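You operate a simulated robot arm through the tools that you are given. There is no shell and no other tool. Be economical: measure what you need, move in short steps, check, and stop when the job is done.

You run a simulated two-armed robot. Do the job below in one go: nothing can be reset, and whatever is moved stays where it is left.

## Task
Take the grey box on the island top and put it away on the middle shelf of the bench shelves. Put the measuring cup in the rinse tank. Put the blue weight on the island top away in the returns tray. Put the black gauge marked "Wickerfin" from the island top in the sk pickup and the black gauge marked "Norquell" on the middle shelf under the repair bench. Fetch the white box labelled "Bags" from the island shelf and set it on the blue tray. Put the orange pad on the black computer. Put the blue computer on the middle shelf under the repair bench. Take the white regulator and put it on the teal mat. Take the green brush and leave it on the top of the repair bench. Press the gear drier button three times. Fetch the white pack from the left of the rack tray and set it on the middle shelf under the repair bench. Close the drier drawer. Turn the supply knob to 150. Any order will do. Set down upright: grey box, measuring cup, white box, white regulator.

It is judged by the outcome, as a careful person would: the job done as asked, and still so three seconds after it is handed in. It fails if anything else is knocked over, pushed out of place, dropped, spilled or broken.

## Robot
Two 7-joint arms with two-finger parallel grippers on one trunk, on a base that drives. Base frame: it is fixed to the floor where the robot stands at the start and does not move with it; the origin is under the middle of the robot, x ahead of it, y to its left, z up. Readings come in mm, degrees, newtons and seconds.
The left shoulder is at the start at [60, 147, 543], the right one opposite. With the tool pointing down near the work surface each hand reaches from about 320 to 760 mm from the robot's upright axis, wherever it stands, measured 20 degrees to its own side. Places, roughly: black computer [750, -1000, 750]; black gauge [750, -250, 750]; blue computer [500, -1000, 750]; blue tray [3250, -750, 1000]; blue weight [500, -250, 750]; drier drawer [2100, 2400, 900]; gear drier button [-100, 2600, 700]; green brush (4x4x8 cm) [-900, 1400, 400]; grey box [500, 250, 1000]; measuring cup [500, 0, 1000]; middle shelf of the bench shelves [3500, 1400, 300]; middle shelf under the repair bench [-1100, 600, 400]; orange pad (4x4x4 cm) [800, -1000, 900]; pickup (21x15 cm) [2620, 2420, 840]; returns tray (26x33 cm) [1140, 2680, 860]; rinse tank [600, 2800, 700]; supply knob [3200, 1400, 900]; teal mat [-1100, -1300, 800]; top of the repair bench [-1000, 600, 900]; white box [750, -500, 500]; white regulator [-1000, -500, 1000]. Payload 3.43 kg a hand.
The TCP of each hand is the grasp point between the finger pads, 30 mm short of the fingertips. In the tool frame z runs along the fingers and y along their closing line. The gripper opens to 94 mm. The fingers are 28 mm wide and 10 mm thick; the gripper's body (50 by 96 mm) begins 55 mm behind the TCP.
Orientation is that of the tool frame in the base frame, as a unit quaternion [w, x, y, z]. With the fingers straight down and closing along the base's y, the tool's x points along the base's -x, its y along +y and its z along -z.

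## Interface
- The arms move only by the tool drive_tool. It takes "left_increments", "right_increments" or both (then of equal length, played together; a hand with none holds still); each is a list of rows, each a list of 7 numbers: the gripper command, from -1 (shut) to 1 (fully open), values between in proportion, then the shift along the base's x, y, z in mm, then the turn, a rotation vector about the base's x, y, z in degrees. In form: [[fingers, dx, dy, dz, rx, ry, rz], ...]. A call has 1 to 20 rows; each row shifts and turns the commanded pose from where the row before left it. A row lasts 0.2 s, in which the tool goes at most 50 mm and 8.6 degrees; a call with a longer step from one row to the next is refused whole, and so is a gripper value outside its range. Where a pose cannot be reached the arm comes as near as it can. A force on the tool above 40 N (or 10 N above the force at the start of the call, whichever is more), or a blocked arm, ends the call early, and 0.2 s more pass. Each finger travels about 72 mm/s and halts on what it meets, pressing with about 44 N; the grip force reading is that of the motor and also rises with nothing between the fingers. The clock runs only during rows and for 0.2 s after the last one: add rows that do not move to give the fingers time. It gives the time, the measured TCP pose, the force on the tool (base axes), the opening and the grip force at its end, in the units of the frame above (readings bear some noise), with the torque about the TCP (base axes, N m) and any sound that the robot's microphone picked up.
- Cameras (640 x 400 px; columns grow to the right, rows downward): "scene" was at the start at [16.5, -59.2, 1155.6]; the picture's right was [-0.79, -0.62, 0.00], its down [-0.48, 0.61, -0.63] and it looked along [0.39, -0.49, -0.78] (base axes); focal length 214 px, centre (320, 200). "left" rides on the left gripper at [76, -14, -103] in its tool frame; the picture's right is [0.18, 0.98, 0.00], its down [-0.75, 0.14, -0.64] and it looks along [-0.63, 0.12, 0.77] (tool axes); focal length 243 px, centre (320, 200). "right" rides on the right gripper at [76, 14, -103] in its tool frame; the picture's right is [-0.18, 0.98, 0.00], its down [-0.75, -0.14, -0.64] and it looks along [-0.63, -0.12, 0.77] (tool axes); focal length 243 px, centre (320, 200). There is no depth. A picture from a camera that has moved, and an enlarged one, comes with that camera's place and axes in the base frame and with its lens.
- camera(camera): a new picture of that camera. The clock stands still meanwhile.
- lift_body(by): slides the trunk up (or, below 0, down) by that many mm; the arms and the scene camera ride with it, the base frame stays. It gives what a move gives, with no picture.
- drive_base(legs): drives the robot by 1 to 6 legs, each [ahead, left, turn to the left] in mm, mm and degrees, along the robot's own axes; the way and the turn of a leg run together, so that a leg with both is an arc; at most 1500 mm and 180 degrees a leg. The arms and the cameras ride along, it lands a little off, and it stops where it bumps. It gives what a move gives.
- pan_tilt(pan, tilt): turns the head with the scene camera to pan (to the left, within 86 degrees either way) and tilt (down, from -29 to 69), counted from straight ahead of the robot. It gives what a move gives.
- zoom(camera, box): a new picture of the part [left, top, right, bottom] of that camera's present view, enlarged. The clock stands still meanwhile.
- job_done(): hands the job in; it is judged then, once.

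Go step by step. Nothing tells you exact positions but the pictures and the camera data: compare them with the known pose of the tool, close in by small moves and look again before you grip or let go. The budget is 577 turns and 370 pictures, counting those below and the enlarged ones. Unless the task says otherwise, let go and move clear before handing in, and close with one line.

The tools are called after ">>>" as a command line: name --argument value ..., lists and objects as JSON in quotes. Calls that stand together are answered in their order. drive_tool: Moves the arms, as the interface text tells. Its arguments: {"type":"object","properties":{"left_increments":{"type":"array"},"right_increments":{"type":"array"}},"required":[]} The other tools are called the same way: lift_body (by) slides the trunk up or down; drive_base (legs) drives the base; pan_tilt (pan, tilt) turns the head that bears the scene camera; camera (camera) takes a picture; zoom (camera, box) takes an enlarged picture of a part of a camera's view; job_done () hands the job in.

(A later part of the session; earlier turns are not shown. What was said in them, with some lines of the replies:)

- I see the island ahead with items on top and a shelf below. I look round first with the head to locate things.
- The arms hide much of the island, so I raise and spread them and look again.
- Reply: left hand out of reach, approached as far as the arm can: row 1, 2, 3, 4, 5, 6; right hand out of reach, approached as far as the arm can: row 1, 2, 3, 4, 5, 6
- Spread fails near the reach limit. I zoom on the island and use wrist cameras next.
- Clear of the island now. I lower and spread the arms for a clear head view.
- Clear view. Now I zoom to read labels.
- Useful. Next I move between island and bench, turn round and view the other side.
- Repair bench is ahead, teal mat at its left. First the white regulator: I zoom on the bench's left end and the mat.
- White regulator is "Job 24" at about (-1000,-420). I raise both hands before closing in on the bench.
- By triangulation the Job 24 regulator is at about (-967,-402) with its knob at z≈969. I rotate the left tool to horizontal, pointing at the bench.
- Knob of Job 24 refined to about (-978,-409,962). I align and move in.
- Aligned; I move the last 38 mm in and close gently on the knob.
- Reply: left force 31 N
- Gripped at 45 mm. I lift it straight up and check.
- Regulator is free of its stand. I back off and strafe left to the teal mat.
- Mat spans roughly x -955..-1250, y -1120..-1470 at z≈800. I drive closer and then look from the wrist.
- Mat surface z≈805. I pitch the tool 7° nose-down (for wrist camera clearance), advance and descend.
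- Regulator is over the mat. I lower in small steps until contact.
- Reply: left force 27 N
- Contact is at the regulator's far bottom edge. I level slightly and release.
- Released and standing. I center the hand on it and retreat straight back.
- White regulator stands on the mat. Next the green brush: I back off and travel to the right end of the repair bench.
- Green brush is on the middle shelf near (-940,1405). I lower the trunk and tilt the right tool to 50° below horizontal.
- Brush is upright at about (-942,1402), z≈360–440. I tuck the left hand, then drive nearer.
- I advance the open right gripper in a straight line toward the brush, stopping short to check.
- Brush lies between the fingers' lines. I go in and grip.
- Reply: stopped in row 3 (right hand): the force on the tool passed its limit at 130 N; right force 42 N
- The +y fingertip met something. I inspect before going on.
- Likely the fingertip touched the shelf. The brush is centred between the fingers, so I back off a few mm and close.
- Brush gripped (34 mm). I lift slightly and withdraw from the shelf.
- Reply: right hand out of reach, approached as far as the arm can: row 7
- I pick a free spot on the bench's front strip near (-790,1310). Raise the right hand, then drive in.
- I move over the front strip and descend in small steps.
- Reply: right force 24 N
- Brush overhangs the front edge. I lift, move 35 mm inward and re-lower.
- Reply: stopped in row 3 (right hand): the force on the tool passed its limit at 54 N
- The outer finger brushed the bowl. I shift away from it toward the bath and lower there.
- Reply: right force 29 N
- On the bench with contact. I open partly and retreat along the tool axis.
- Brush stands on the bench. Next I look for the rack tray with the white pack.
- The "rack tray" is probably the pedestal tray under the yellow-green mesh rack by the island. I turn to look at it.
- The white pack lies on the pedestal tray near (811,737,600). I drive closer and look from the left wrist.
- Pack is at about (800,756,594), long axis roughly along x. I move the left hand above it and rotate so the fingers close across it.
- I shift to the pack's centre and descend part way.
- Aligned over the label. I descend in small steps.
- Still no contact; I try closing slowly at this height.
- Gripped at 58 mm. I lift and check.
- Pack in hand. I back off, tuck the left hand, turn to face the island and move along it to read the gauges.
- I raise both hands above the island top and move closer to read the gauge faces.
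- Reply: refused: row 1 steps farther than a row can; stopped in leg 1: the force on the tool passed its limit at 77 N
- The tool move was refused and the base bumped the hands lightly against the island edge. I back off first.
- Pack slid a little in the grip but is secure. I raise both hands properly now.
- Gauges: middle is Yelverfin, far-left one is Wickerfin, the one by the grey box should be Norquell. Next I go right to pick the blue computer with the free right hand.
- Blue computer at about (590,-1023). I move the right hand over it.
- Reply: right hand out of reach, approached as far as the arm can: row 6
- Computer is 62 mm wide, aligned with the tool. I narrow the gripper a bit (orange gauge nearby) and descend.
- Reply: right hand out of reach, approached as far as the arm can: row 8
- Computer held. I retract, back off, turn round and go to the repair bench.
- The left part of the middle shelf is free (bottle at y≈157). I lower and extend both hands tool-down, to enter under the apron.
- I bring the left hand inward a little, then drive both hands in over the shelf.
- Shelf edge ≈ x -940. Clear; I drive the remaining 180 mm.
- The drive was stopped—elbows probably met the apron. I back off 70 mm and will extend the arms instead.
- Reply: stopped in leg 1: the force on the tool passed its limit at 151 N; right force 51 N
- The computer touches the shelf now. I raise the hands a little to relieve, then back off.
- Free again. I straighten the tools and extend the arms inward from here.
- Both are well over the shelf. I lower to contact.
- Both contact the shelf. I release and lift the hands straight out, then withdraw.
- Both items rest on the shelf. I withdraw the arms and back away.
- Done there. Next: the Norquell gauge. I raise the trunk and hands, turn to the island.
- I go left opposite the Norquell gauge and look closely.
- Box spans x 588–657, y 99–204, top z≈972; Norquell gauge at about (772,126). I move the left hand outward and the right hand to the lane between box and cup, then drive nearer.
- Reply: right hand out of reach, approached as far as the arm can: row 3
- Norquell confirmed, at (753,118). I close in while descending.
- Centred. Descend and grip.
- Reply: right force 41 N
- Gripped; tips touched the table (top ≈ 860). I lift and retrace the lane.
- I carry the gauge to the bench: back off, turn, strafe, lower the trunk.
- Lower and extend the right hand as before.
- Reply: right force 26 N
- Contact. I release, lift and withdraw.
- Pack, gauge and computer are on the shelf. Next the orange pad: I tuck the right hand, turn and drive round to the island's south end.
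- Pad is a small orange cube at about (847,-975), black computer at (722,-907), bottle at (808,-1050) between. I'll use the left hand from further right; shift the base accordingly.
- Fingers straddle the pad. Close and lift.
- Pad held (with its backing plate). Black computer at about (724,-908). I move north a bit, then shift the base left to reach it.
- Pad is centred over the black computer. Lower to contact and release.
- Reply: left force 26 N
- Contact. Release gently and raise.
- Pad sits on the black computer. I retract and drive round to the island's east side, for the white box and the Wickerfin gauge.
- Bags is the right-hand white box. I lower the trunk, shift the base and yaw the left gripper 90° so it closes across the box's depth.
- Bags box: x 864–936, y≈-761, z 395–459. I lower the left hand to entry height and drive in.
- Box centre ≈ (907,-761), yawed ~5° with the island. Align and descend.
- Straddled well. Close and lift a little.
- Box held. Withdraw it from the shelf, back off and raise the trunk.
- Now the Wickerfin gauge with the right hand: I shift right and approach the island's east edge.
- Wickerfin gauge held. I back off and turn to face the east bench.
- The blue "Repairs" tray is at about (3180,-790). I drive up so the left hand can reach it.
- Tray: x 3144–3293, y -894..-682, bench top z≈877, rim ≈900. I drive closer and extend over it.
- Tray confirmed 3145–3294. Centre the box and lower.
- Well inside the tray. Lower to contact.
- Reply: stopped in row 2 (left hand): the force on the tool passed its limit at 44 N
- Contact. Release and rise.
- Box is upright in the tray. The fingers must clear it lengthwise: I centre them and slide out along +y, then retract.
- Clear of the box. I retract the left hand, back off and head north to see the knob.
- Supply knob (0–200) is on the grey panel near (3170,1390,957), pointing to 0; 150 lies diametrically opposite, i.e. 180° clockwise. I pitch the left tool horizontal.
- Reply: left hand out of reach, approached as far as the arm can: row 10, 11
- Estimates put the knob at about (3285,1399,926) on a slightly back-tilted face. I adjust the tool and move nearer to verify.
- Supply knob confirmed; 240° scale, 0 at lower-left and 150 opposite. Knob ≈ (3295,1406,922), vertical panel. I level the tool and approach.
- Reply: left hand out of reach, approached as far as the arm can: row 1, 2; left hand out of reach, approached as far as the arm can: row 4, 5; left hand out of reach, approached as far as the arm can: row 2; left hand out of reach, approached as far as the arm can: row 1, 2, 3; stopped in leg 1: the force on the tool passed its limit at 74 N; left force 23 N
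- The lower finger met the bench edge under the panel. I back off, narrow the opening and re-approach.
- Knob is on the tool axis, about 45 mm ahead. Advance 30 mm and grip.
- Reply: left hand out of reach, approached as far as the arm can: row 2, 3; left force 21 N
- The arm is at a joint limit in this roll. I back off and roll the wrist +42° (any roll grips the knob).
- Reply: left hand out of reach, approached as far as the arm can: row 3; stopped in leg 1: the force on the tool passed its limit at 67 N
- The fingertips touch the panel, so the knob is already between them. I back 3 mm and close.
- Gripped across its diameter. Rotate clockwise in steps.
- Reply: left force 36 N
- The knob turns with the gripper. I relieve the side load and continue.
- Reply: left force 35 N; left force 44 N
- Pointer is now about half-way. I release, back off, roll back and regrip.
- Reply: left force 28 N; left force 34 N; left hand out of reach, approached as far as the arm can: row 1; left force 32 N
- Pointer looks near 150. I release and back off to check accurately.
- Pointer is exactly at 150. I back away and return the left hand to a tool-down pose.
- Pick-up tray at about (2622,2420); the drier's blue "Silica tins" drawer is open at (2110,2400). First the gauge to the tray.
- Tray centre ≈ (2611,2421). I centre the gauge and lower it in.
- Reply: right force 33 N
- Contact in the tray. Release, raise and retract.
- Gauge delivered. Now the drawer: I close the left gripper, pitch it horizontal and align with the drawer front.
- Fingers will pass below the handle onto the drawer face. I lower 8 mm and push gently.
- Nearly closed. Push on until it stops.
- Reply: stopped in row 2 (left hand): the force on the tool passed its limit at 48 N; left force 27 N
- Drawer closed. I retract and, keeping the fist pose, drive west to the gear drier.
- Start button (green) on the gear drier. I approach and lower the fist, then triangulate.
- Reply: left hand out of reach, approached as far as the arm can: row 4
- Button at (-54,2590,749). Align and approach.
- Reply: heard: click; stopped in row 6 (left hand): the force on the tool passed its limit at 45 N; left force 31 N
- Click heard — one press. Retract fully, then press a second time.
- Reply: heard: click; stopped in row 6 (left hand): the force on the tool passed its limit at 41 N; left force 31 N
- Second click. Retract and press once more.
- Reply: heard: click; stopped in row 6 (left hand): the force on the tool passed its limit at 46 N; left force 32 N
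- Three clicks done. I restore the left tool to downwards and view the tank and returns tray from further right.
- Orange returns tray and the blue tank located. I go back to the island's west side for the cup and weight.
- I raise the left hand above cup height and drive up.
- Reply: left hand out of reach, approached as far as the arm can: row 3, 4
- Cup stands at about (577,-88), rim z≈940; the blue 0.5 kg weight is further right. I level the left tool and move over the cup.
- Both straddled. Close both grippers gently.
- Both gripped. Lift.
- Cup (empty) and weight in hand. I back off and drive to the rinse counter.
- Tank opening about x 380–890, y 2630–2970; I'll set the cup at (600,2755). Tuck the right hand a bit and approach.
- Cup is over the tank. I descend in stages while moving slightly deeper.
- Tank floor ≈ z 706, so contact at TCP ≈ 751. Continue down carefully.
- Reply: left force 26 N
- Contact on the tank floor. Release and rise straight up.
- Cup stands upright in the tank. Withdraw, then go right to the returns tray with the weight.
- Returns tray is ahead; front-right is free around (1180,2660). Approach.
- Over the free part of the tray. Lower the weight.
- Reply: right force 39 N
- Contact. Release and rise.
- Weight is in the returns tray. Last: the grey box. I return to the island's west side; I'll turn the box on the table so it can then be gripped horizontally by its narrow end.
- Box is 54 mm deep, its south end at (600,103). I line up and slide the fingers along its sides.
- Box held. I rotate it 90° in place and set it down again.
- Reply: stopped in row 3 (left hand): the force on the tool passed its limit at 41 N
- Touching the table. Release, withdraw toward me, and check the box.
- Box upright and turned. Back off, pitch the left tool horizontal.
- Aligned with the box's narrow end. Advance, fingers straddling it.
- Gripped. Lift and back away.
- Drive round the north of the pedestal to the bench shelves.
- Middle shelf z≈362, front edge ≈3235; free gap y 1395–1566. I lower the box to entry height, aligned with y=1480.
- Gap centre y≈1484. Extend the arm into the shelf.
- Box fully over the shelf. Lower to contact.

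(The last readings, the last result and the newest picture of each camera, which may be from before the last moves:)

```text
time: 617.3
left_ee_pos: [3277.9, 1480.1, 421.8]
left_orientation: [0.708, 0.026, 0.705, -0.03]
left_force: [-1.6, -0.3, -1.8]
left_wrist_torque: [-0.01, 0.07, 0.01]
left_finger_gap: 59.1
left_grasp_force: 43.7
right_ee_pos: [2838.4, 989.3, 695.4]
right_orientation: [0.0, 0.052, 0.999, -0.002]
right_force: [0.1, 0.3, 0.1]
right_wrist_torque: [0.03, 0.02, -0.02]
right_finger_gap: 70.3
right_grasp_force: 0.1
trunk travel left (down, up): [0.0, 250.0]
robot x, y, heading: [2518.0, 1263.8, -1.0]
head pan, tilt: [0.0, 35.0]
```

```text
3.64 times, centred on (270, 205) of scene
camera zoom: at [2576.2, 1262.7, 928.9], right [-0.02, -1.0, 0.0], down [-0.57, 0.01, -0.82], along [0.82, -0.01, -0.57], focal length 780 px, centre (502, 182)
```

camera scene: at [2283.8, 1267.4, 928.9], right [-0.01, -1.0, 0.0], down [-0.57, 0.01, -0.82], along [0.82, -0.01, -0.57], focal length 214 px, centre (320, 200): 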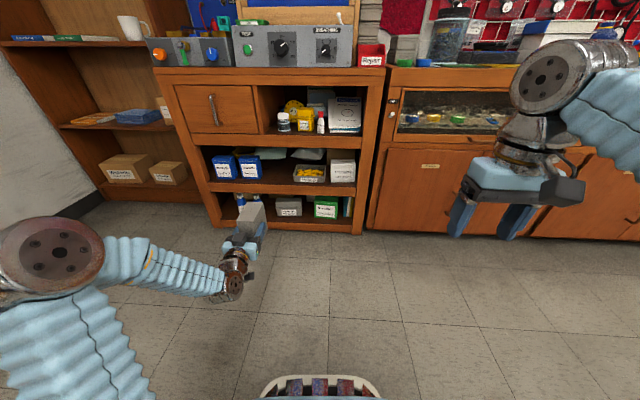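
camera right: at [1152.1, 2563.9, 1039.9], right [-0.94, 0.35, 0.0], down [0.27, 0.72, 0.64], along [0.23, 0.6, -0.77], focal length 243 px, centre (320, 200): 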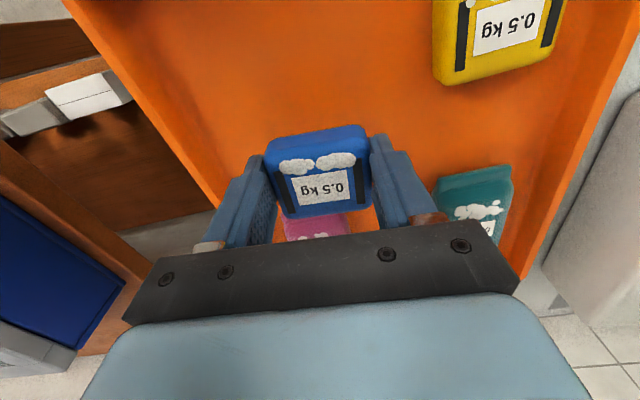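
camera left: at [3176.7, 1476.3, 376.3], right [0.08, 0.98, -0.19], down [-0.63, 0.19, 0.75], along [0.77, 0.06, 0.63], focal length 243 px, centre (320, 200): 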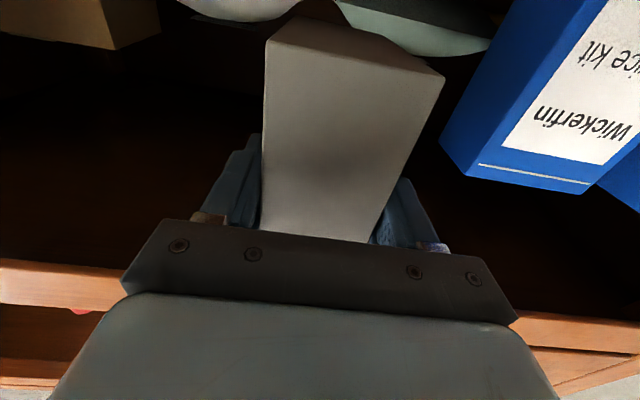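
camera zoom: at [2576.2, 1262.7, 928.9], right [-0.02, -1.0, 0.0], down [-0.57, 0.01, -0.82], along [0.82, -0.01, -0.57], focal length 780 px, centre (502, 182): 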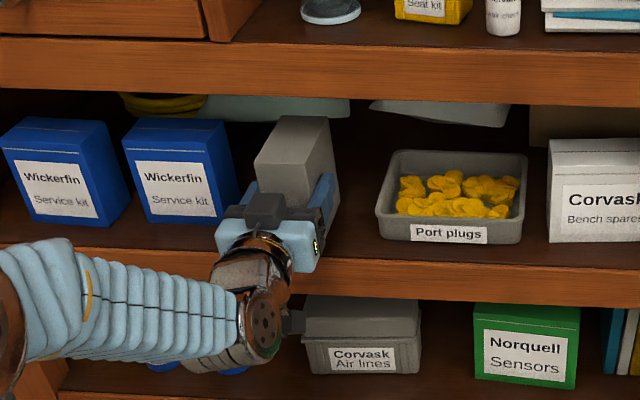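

>>> drive_tool --left_increments '[[-1, 0, 0, -4, 0, 0, 0], [-1, 0, 0, -3, 0, 0, 0], [-1, 0, 0, 0, 0, 0, 0]]'

>>> drive_tool --left_increments '[[-1, 0, 0, -3, 0, 0, 0], [-1, 0, 0, -3, 0, 0, 0], [-1, 0, 0, 0, 0, 0, 0]]'

```text
time: 618.1
left_ee_pos: [3278.4, 1481.7, 414.4]
left_orientation: [0.708, 0.025, 0.706, -0.028]
left_force: [-0.6, 0.2, -2.5]
left_wrist_torque: [-0.02, 0.03, 0.03]
left_finger_gap: 59.2
left_grasp_force: 44.1
right_ee_pos: [2837.1, 990.2, 696.4]
right_orientation: [-0.001, 0.052, 0.999, -0.002]
right_force: [-0.1, -0.1, 0.2]
right_wrist_torque: [-0.01, 0.04, -0.01]
right_finger_gap: 70.4
right_grasp_force: 0.0
trunk travel left (down, up): [0.0, 250.0]
robot x, y, heading: [2521.9, 1263.4, -1.0]
head pan, tilt: [0.0, 35.0]
```

```text
time: 618.9
left_ee_pos: [3277.3, 1481.3, 408.5]
left_orientation: [0.708, 0.026, 0.705, -0.03]
left_force: [0.0, -0.4, -2.5]
left_wrist_torque: [-0.02, 0.04, 0.0]
left_finger_gap: 59.2
left_grasp_force: 43.4
right_ee_pos: [2837.6, 991.0, 695.6]
right_orientation: [0.0, 0.051, 0.999, -0.001]
right_force: [0.0, -0.1, 0.4]
right_wrist_torque: [0.0, -0.01, -0.02]
right_finger_gap: 70.6
right_grasp_force: 0.0
trunk travel left (down, up): [0.0, 250.0]
robot x, y, heading: [2517.4, 1262.2, -0.9]
head pan, tilt: [0.0, 35.0]
```

>>> zoom --camera "scene" --box '[210, 150, 320, 240]'

>>> camera --camera "left"

```text
4.44 times, centred on (265, 195) of scene
camera zoom: at [2576.2, 1262.7, 928.9], right [-0.02, -1.0, 0.0], down [-0.57, 0.01, -0.82], along [0.82, -0.01, -0.57], focal length 953 px, centre (564, 222)
```

zoom: 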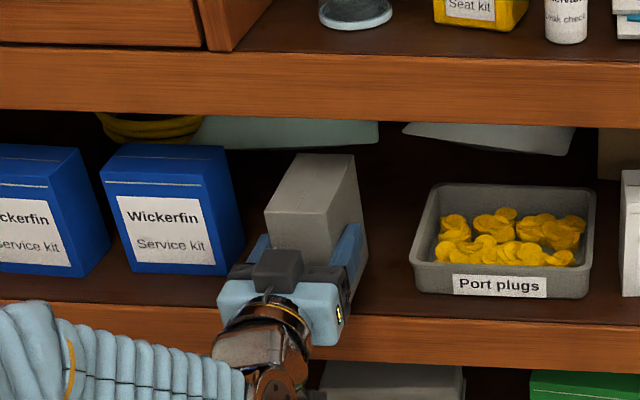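

```text
53 pictures are left
camera left: at [3175.4, 1475.6, 332.3], right [0.08, 0.98, -0.19], down [-0.63, 0.2, 0.75], along [0.77, 0.06, 0.63], focal length 243 px, centre (320, 200)
```

left: 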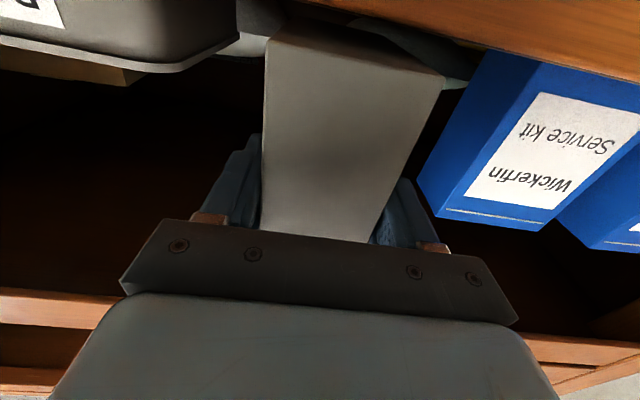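

The left camera at shelf level shows the shelf top at z≈333 and its front edge near x≈3284, so the box must go ~50 mm deeper. Raise a bit, advance, then lower.

>>> drive_tool --left_increments '[[-1, 0, 0, 12, 0, 0, 0], [-1, 20, 3, 0, 0, 0, 0], [-1, 20, 3, 0, 0, 0, 0], [-1, 16, 2, 0, 0, 0, 0], [-1, 0, 0, 0, 0, 0, 0]]'

>>> zoom --camera "scene" --box '[210, 150, 320, 240]'

>>> camera --camera "left"

```text
time: 620.1
left_ee_pos: [3335.2, 1487.2, 421.5]
left_orientation: [0.708, 0.025, 0.706, -0.028]
left_force: [0.1, 0.0, -2.5]
left_wrist_torque: [0.01, 0.08, 0.04]
left_finger_gap: 58.9
left_grasp_force: 43.1
right_ee_pos: [2838.1, 990.8, 696.3]
right_orientation: [-0.001, 0.052, 0.999, -0.001]
right_force: [-0.8, 0.5, 0.8]
right_wrist_torque: [-0.01, -0.02, -0.01]
right_finger_gap: 70.5
right_grasp_force: 0.1
trunk travel left (down, up): [0.0, 250.0]
robot x, y, heading: [2517.7, 1260.6, -1.1]
head pan, tilt: [0.0, 35.0]
```

```text
4.44 times, centred on (265, 195) of scene
camera zoom: at [2576.2, 1262.7, 928.9], right [-0.02, -1.0, 0.0], down [-0.57, 0.01, -0.82], along [0.82, -0.01, -0.57], focal length 953 px, centre (564, 222)
```

zoom: 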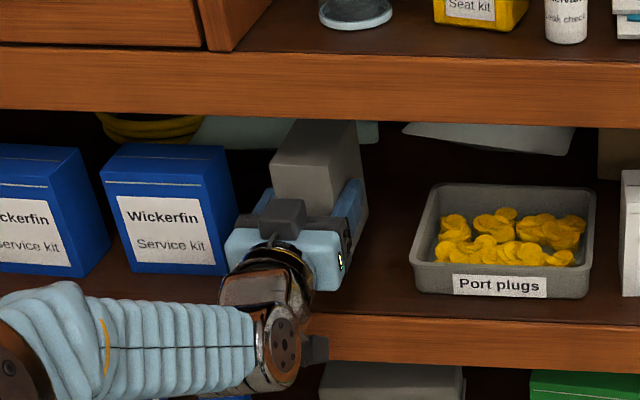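

```text
51 pictures are left
camera left: at [3232.0, 1482.6, 345.0], right [0.08, 0.98, -0.19], down [-0.63, 0.19, 0.75], along [0.77, 0.06, 0.63], focal length 243 px, centre (320, 200)
```

left: 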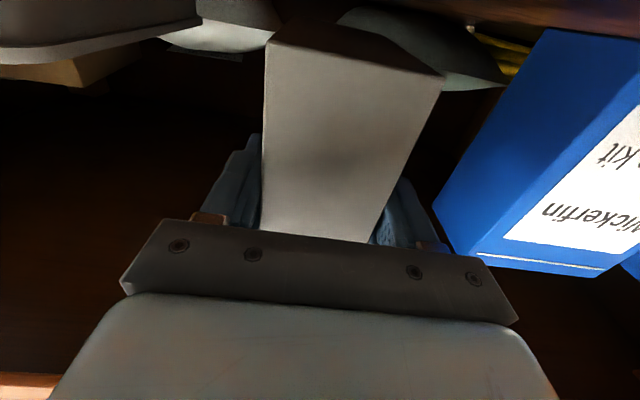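

Deep enough now. Lower to contact.

>>> drive_tool --left_increments '[[-1, 0, 0, -6, 0, 0, 0], [-1, 0, 0, -6, 0, 0, 0], [-1, 0, 0, -4, 0, 0, 0], [-1, 0, 0, 0, 0, 0, 0]]'

>>> drive_tool --left_increments '[[-1, 0, 0, -3, 0, 0, 0], [-1, 0, 0, -3, 0, 0, 0], [-1, 0, 0, 0, 0, 0, 0]]'

```text
time: 621.1
left_ee_pos: [3334.7, 1489.1, 404.6]
left_orientation: [0.708, 0.026, 0.706, -0.029]
left_force: [0.0, -1.2, -2.7]
left_wrist_torque: [0.03, 0.06, 0.01]
left_finger_gap: 58.9
left_grasp_force: 44.0
right_ee_pos: [2836.8, 990.6, 695.6]
right_orientation: [-0.001, 0.052, 0.999, -0.001]
right_force: [-0.4, 0.4, -0.1]
right_wrist_torque: [-0.01, 0.02, -0.03]
right_finger_gap: 70.6
right_grasp_force: 0.0
trunk travel left (down, up): [0.0, 250.0]
robot x, y, heading: [2518.9, 1265.0, -1.2]
head pan, tilt: [0.0, 35.0]
```

```text
time: 621.9
left_ee_pos: [3334.9, 1488.1, 400.5]
left_orientation: [0.709, 0.026, 0.704, -0.03]
left_force: [-0.3, -1.3, 2.9]
left_wrist_torque: [0.12, -0.35, -0.08]
left_finger_gap: 58.9
left_grasp_force: 44.0
right_ee_pos: [2837.0, 991.4, 696.2]
right_orientation: [-0.001, 0.051, 0.999, -0.001]
right_force: [0.3, 0.4, -0.9]
right_wrist_torque: [0.03, -0.03, -0.01]
right_finger_gap: 70.4
right_grasp_force: 0.1
trunk travel left (down, up): [0.0, 250.0]
robot x, y, heading: [2517.0, 1262.0, -0.9]
head pan, tilt: [0.0, 35.0]
```

Contact at shelf z≈335. Release and retreat straight back.

>>> drive_tool --left_increments '[[-1, 0, 0, -1, 0, 0, 0], [0.3, 0, 0, 0, 0, 0, 0], [0.55, 0, 0, 0, 0, 0, 0], [0.6, 0, 0, 0, 0, 0, 0], [0.6, 0, 0, 0, 0, 0, 0], [0.6, -20, 1, 0, 0, 0, 0], [0.6, -30, 2, 0, 0, 0, 0], [0.6, -40, 2, 0, 0, 0, 0], [0.6, -40, 2, 0, 0, 0, 0], [0.6, 0, 0, 0, 0, 0, 0]]'

>>> zoom --camera "scene" --box '[180, 140, 340, 250]'

>>> camera --camera "left"

```text
time: 624.1
left_ee_pos: [3204.0, 1495.2, 397.3]
left_orientation: [0.708, 0.026, 0.705, -0.029]
left_force: [-0.5, 0.0, 1.1]
left_wrist_torque: [0.0, 0.0, -0.01]
left_finger_gap: 75.4
left_grasp_force: 0.0
right_ee_pos: [2837.7, 989.7, 695.0]
right_orientation: [-0.001, 0.052, 0.999, 0.0]
right_force: [0.6, 0.7, 0.3]
right_wrist_torque: [-0.03, 0.01, -0.01]
right_finger_gap: 70.5
right_grasp_force: 0.1
trunk travel left (down, up): [0.0, 250.0]
robot x, y, heading: [2522.2, 1263.4, -1.1]
head pan, tilt: [0.0, 35.0]
```

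```text
3.64 times, centred on (260, 195) of scene
camera zoom: at [2576.1, 1262.6, 929.0], right [-0.02, -1.0, 0.0], down [-0.57, 0.01, -0.82], along [0.82, -0.01, -0.57], focal length 780 px, centre (538, 218)
```

zoom: 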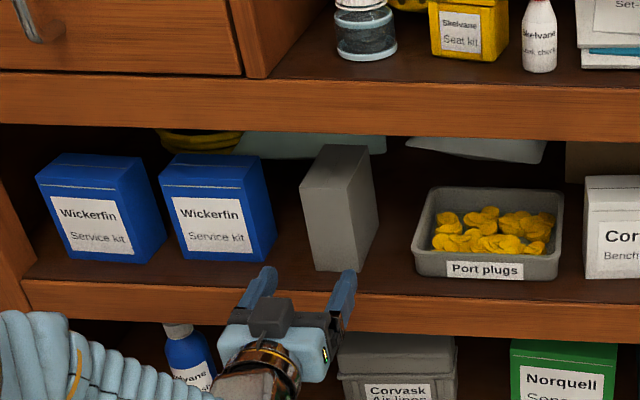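

```text
49 pictures are left
camera left: at [3099.7, 1490.6, 321.3], right [0.08, 0.98, -0.19], down [-0.63, 0.19, 0.75], along [0.77, 0.06, 0.63], focal length 243 px, centre (320, 200)
```

left: 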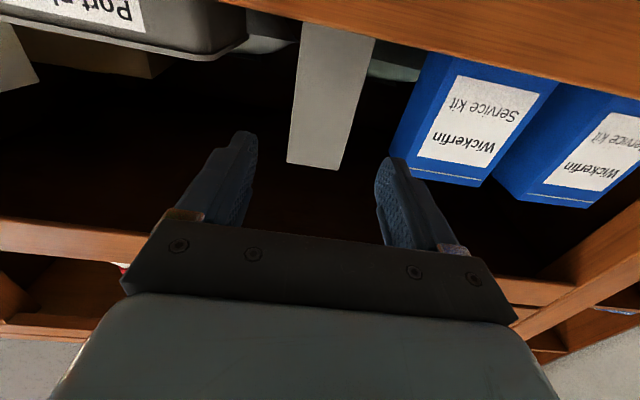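

Grey box stands upright on the middle shelf. I back clear and take a last look at the knob.

>>> drive_base --legs '[[-300, 0, 0]]'

>>> lift_body --by 250

>>> zoom --camera "scene" --box '[180, 80, 400, 260]'

```text
time: 626.1
left_ee_pos: [2906.5, 1503.4, 397.7]
left_orientation: [0.708, 0.025, 0.705, -0.029]
left_force: [0.0, -0.2, 0.3]
left_wrist_torque: [0.02, -0.02, 0.01]
left_finger_gap: 75.5
left_grasp_force: 0.2
right_ee_pos: [2542.5, 996.8, 696.2]
right_orientation: [-0.001, 0.049, 0.999, -0.001]
right_force: [-0.3, 0.0, 0.4]
right_wrist_torque: [0.0, 0.0, 0.03]
right_finger_gap: 70.8
right_grasp_force: 0.0
trunk travel left (down, up): [0.0, 250.0]
robot x, y, heading: [2221.6, 1265.8, -1.0]
head pan, tilt: [0.0, 35.0]
```

```text
time: 628.7
left_ee_pos: [2906.0, 1503.6, 648.2]
left_orientation: [0.708, 0.024, 0.705, -0.028]
left_force: [-0.1, -0.7, -0.6]
left_wrist_torque: [-0.03, 0.0, 0.0]
left_finger_gap: 75.0
left_grasp_force: 0.1
right_ee_pos: [2541.4, 996.0, 944.5]
right_orientation: [-0.001, 0.05, 0.999, 0.0]
right_force: [-0.2, -0.2, -0.1]
right_wrist_torque: [0.0, 0.01, 0.02]
right_finger_gap: 70.5
right_grasp_force: 0.1
trunk travel left (down, up): [-250.0, 0.0]
robot x, y, heading: [2219.8, 1267.3, -0.9]
head pan, tilt: [0.0, 35.0]
```

```text
2.22 times, centred on (290, 170) of scene
camera zoom: at [2280.0, 1267.3, 1178.9], right [-0.01, -1.0, 0.0], down [-0.57, 0.01, -0.82], along [0.82, -0.01, -0.57], focal length 477 px, centre (387, 267)
```

zoom: 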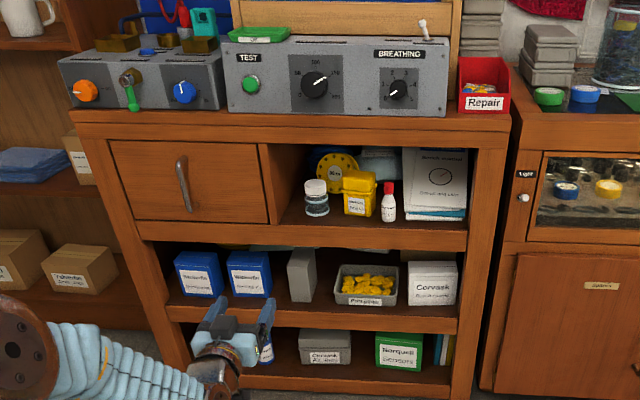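

The knob points to 150 and the grey box stands upright on the middle shelf. Everything is placed and the hands are clear, so I hand in.

>>> job_done

```text
The job is handed in.
```

I carried out every item on the list and handed the job in. While placing the green brush, one finger touched the bowl beside it. Another time the hands bumped the island's edge. I saw nothing move or fall either time.
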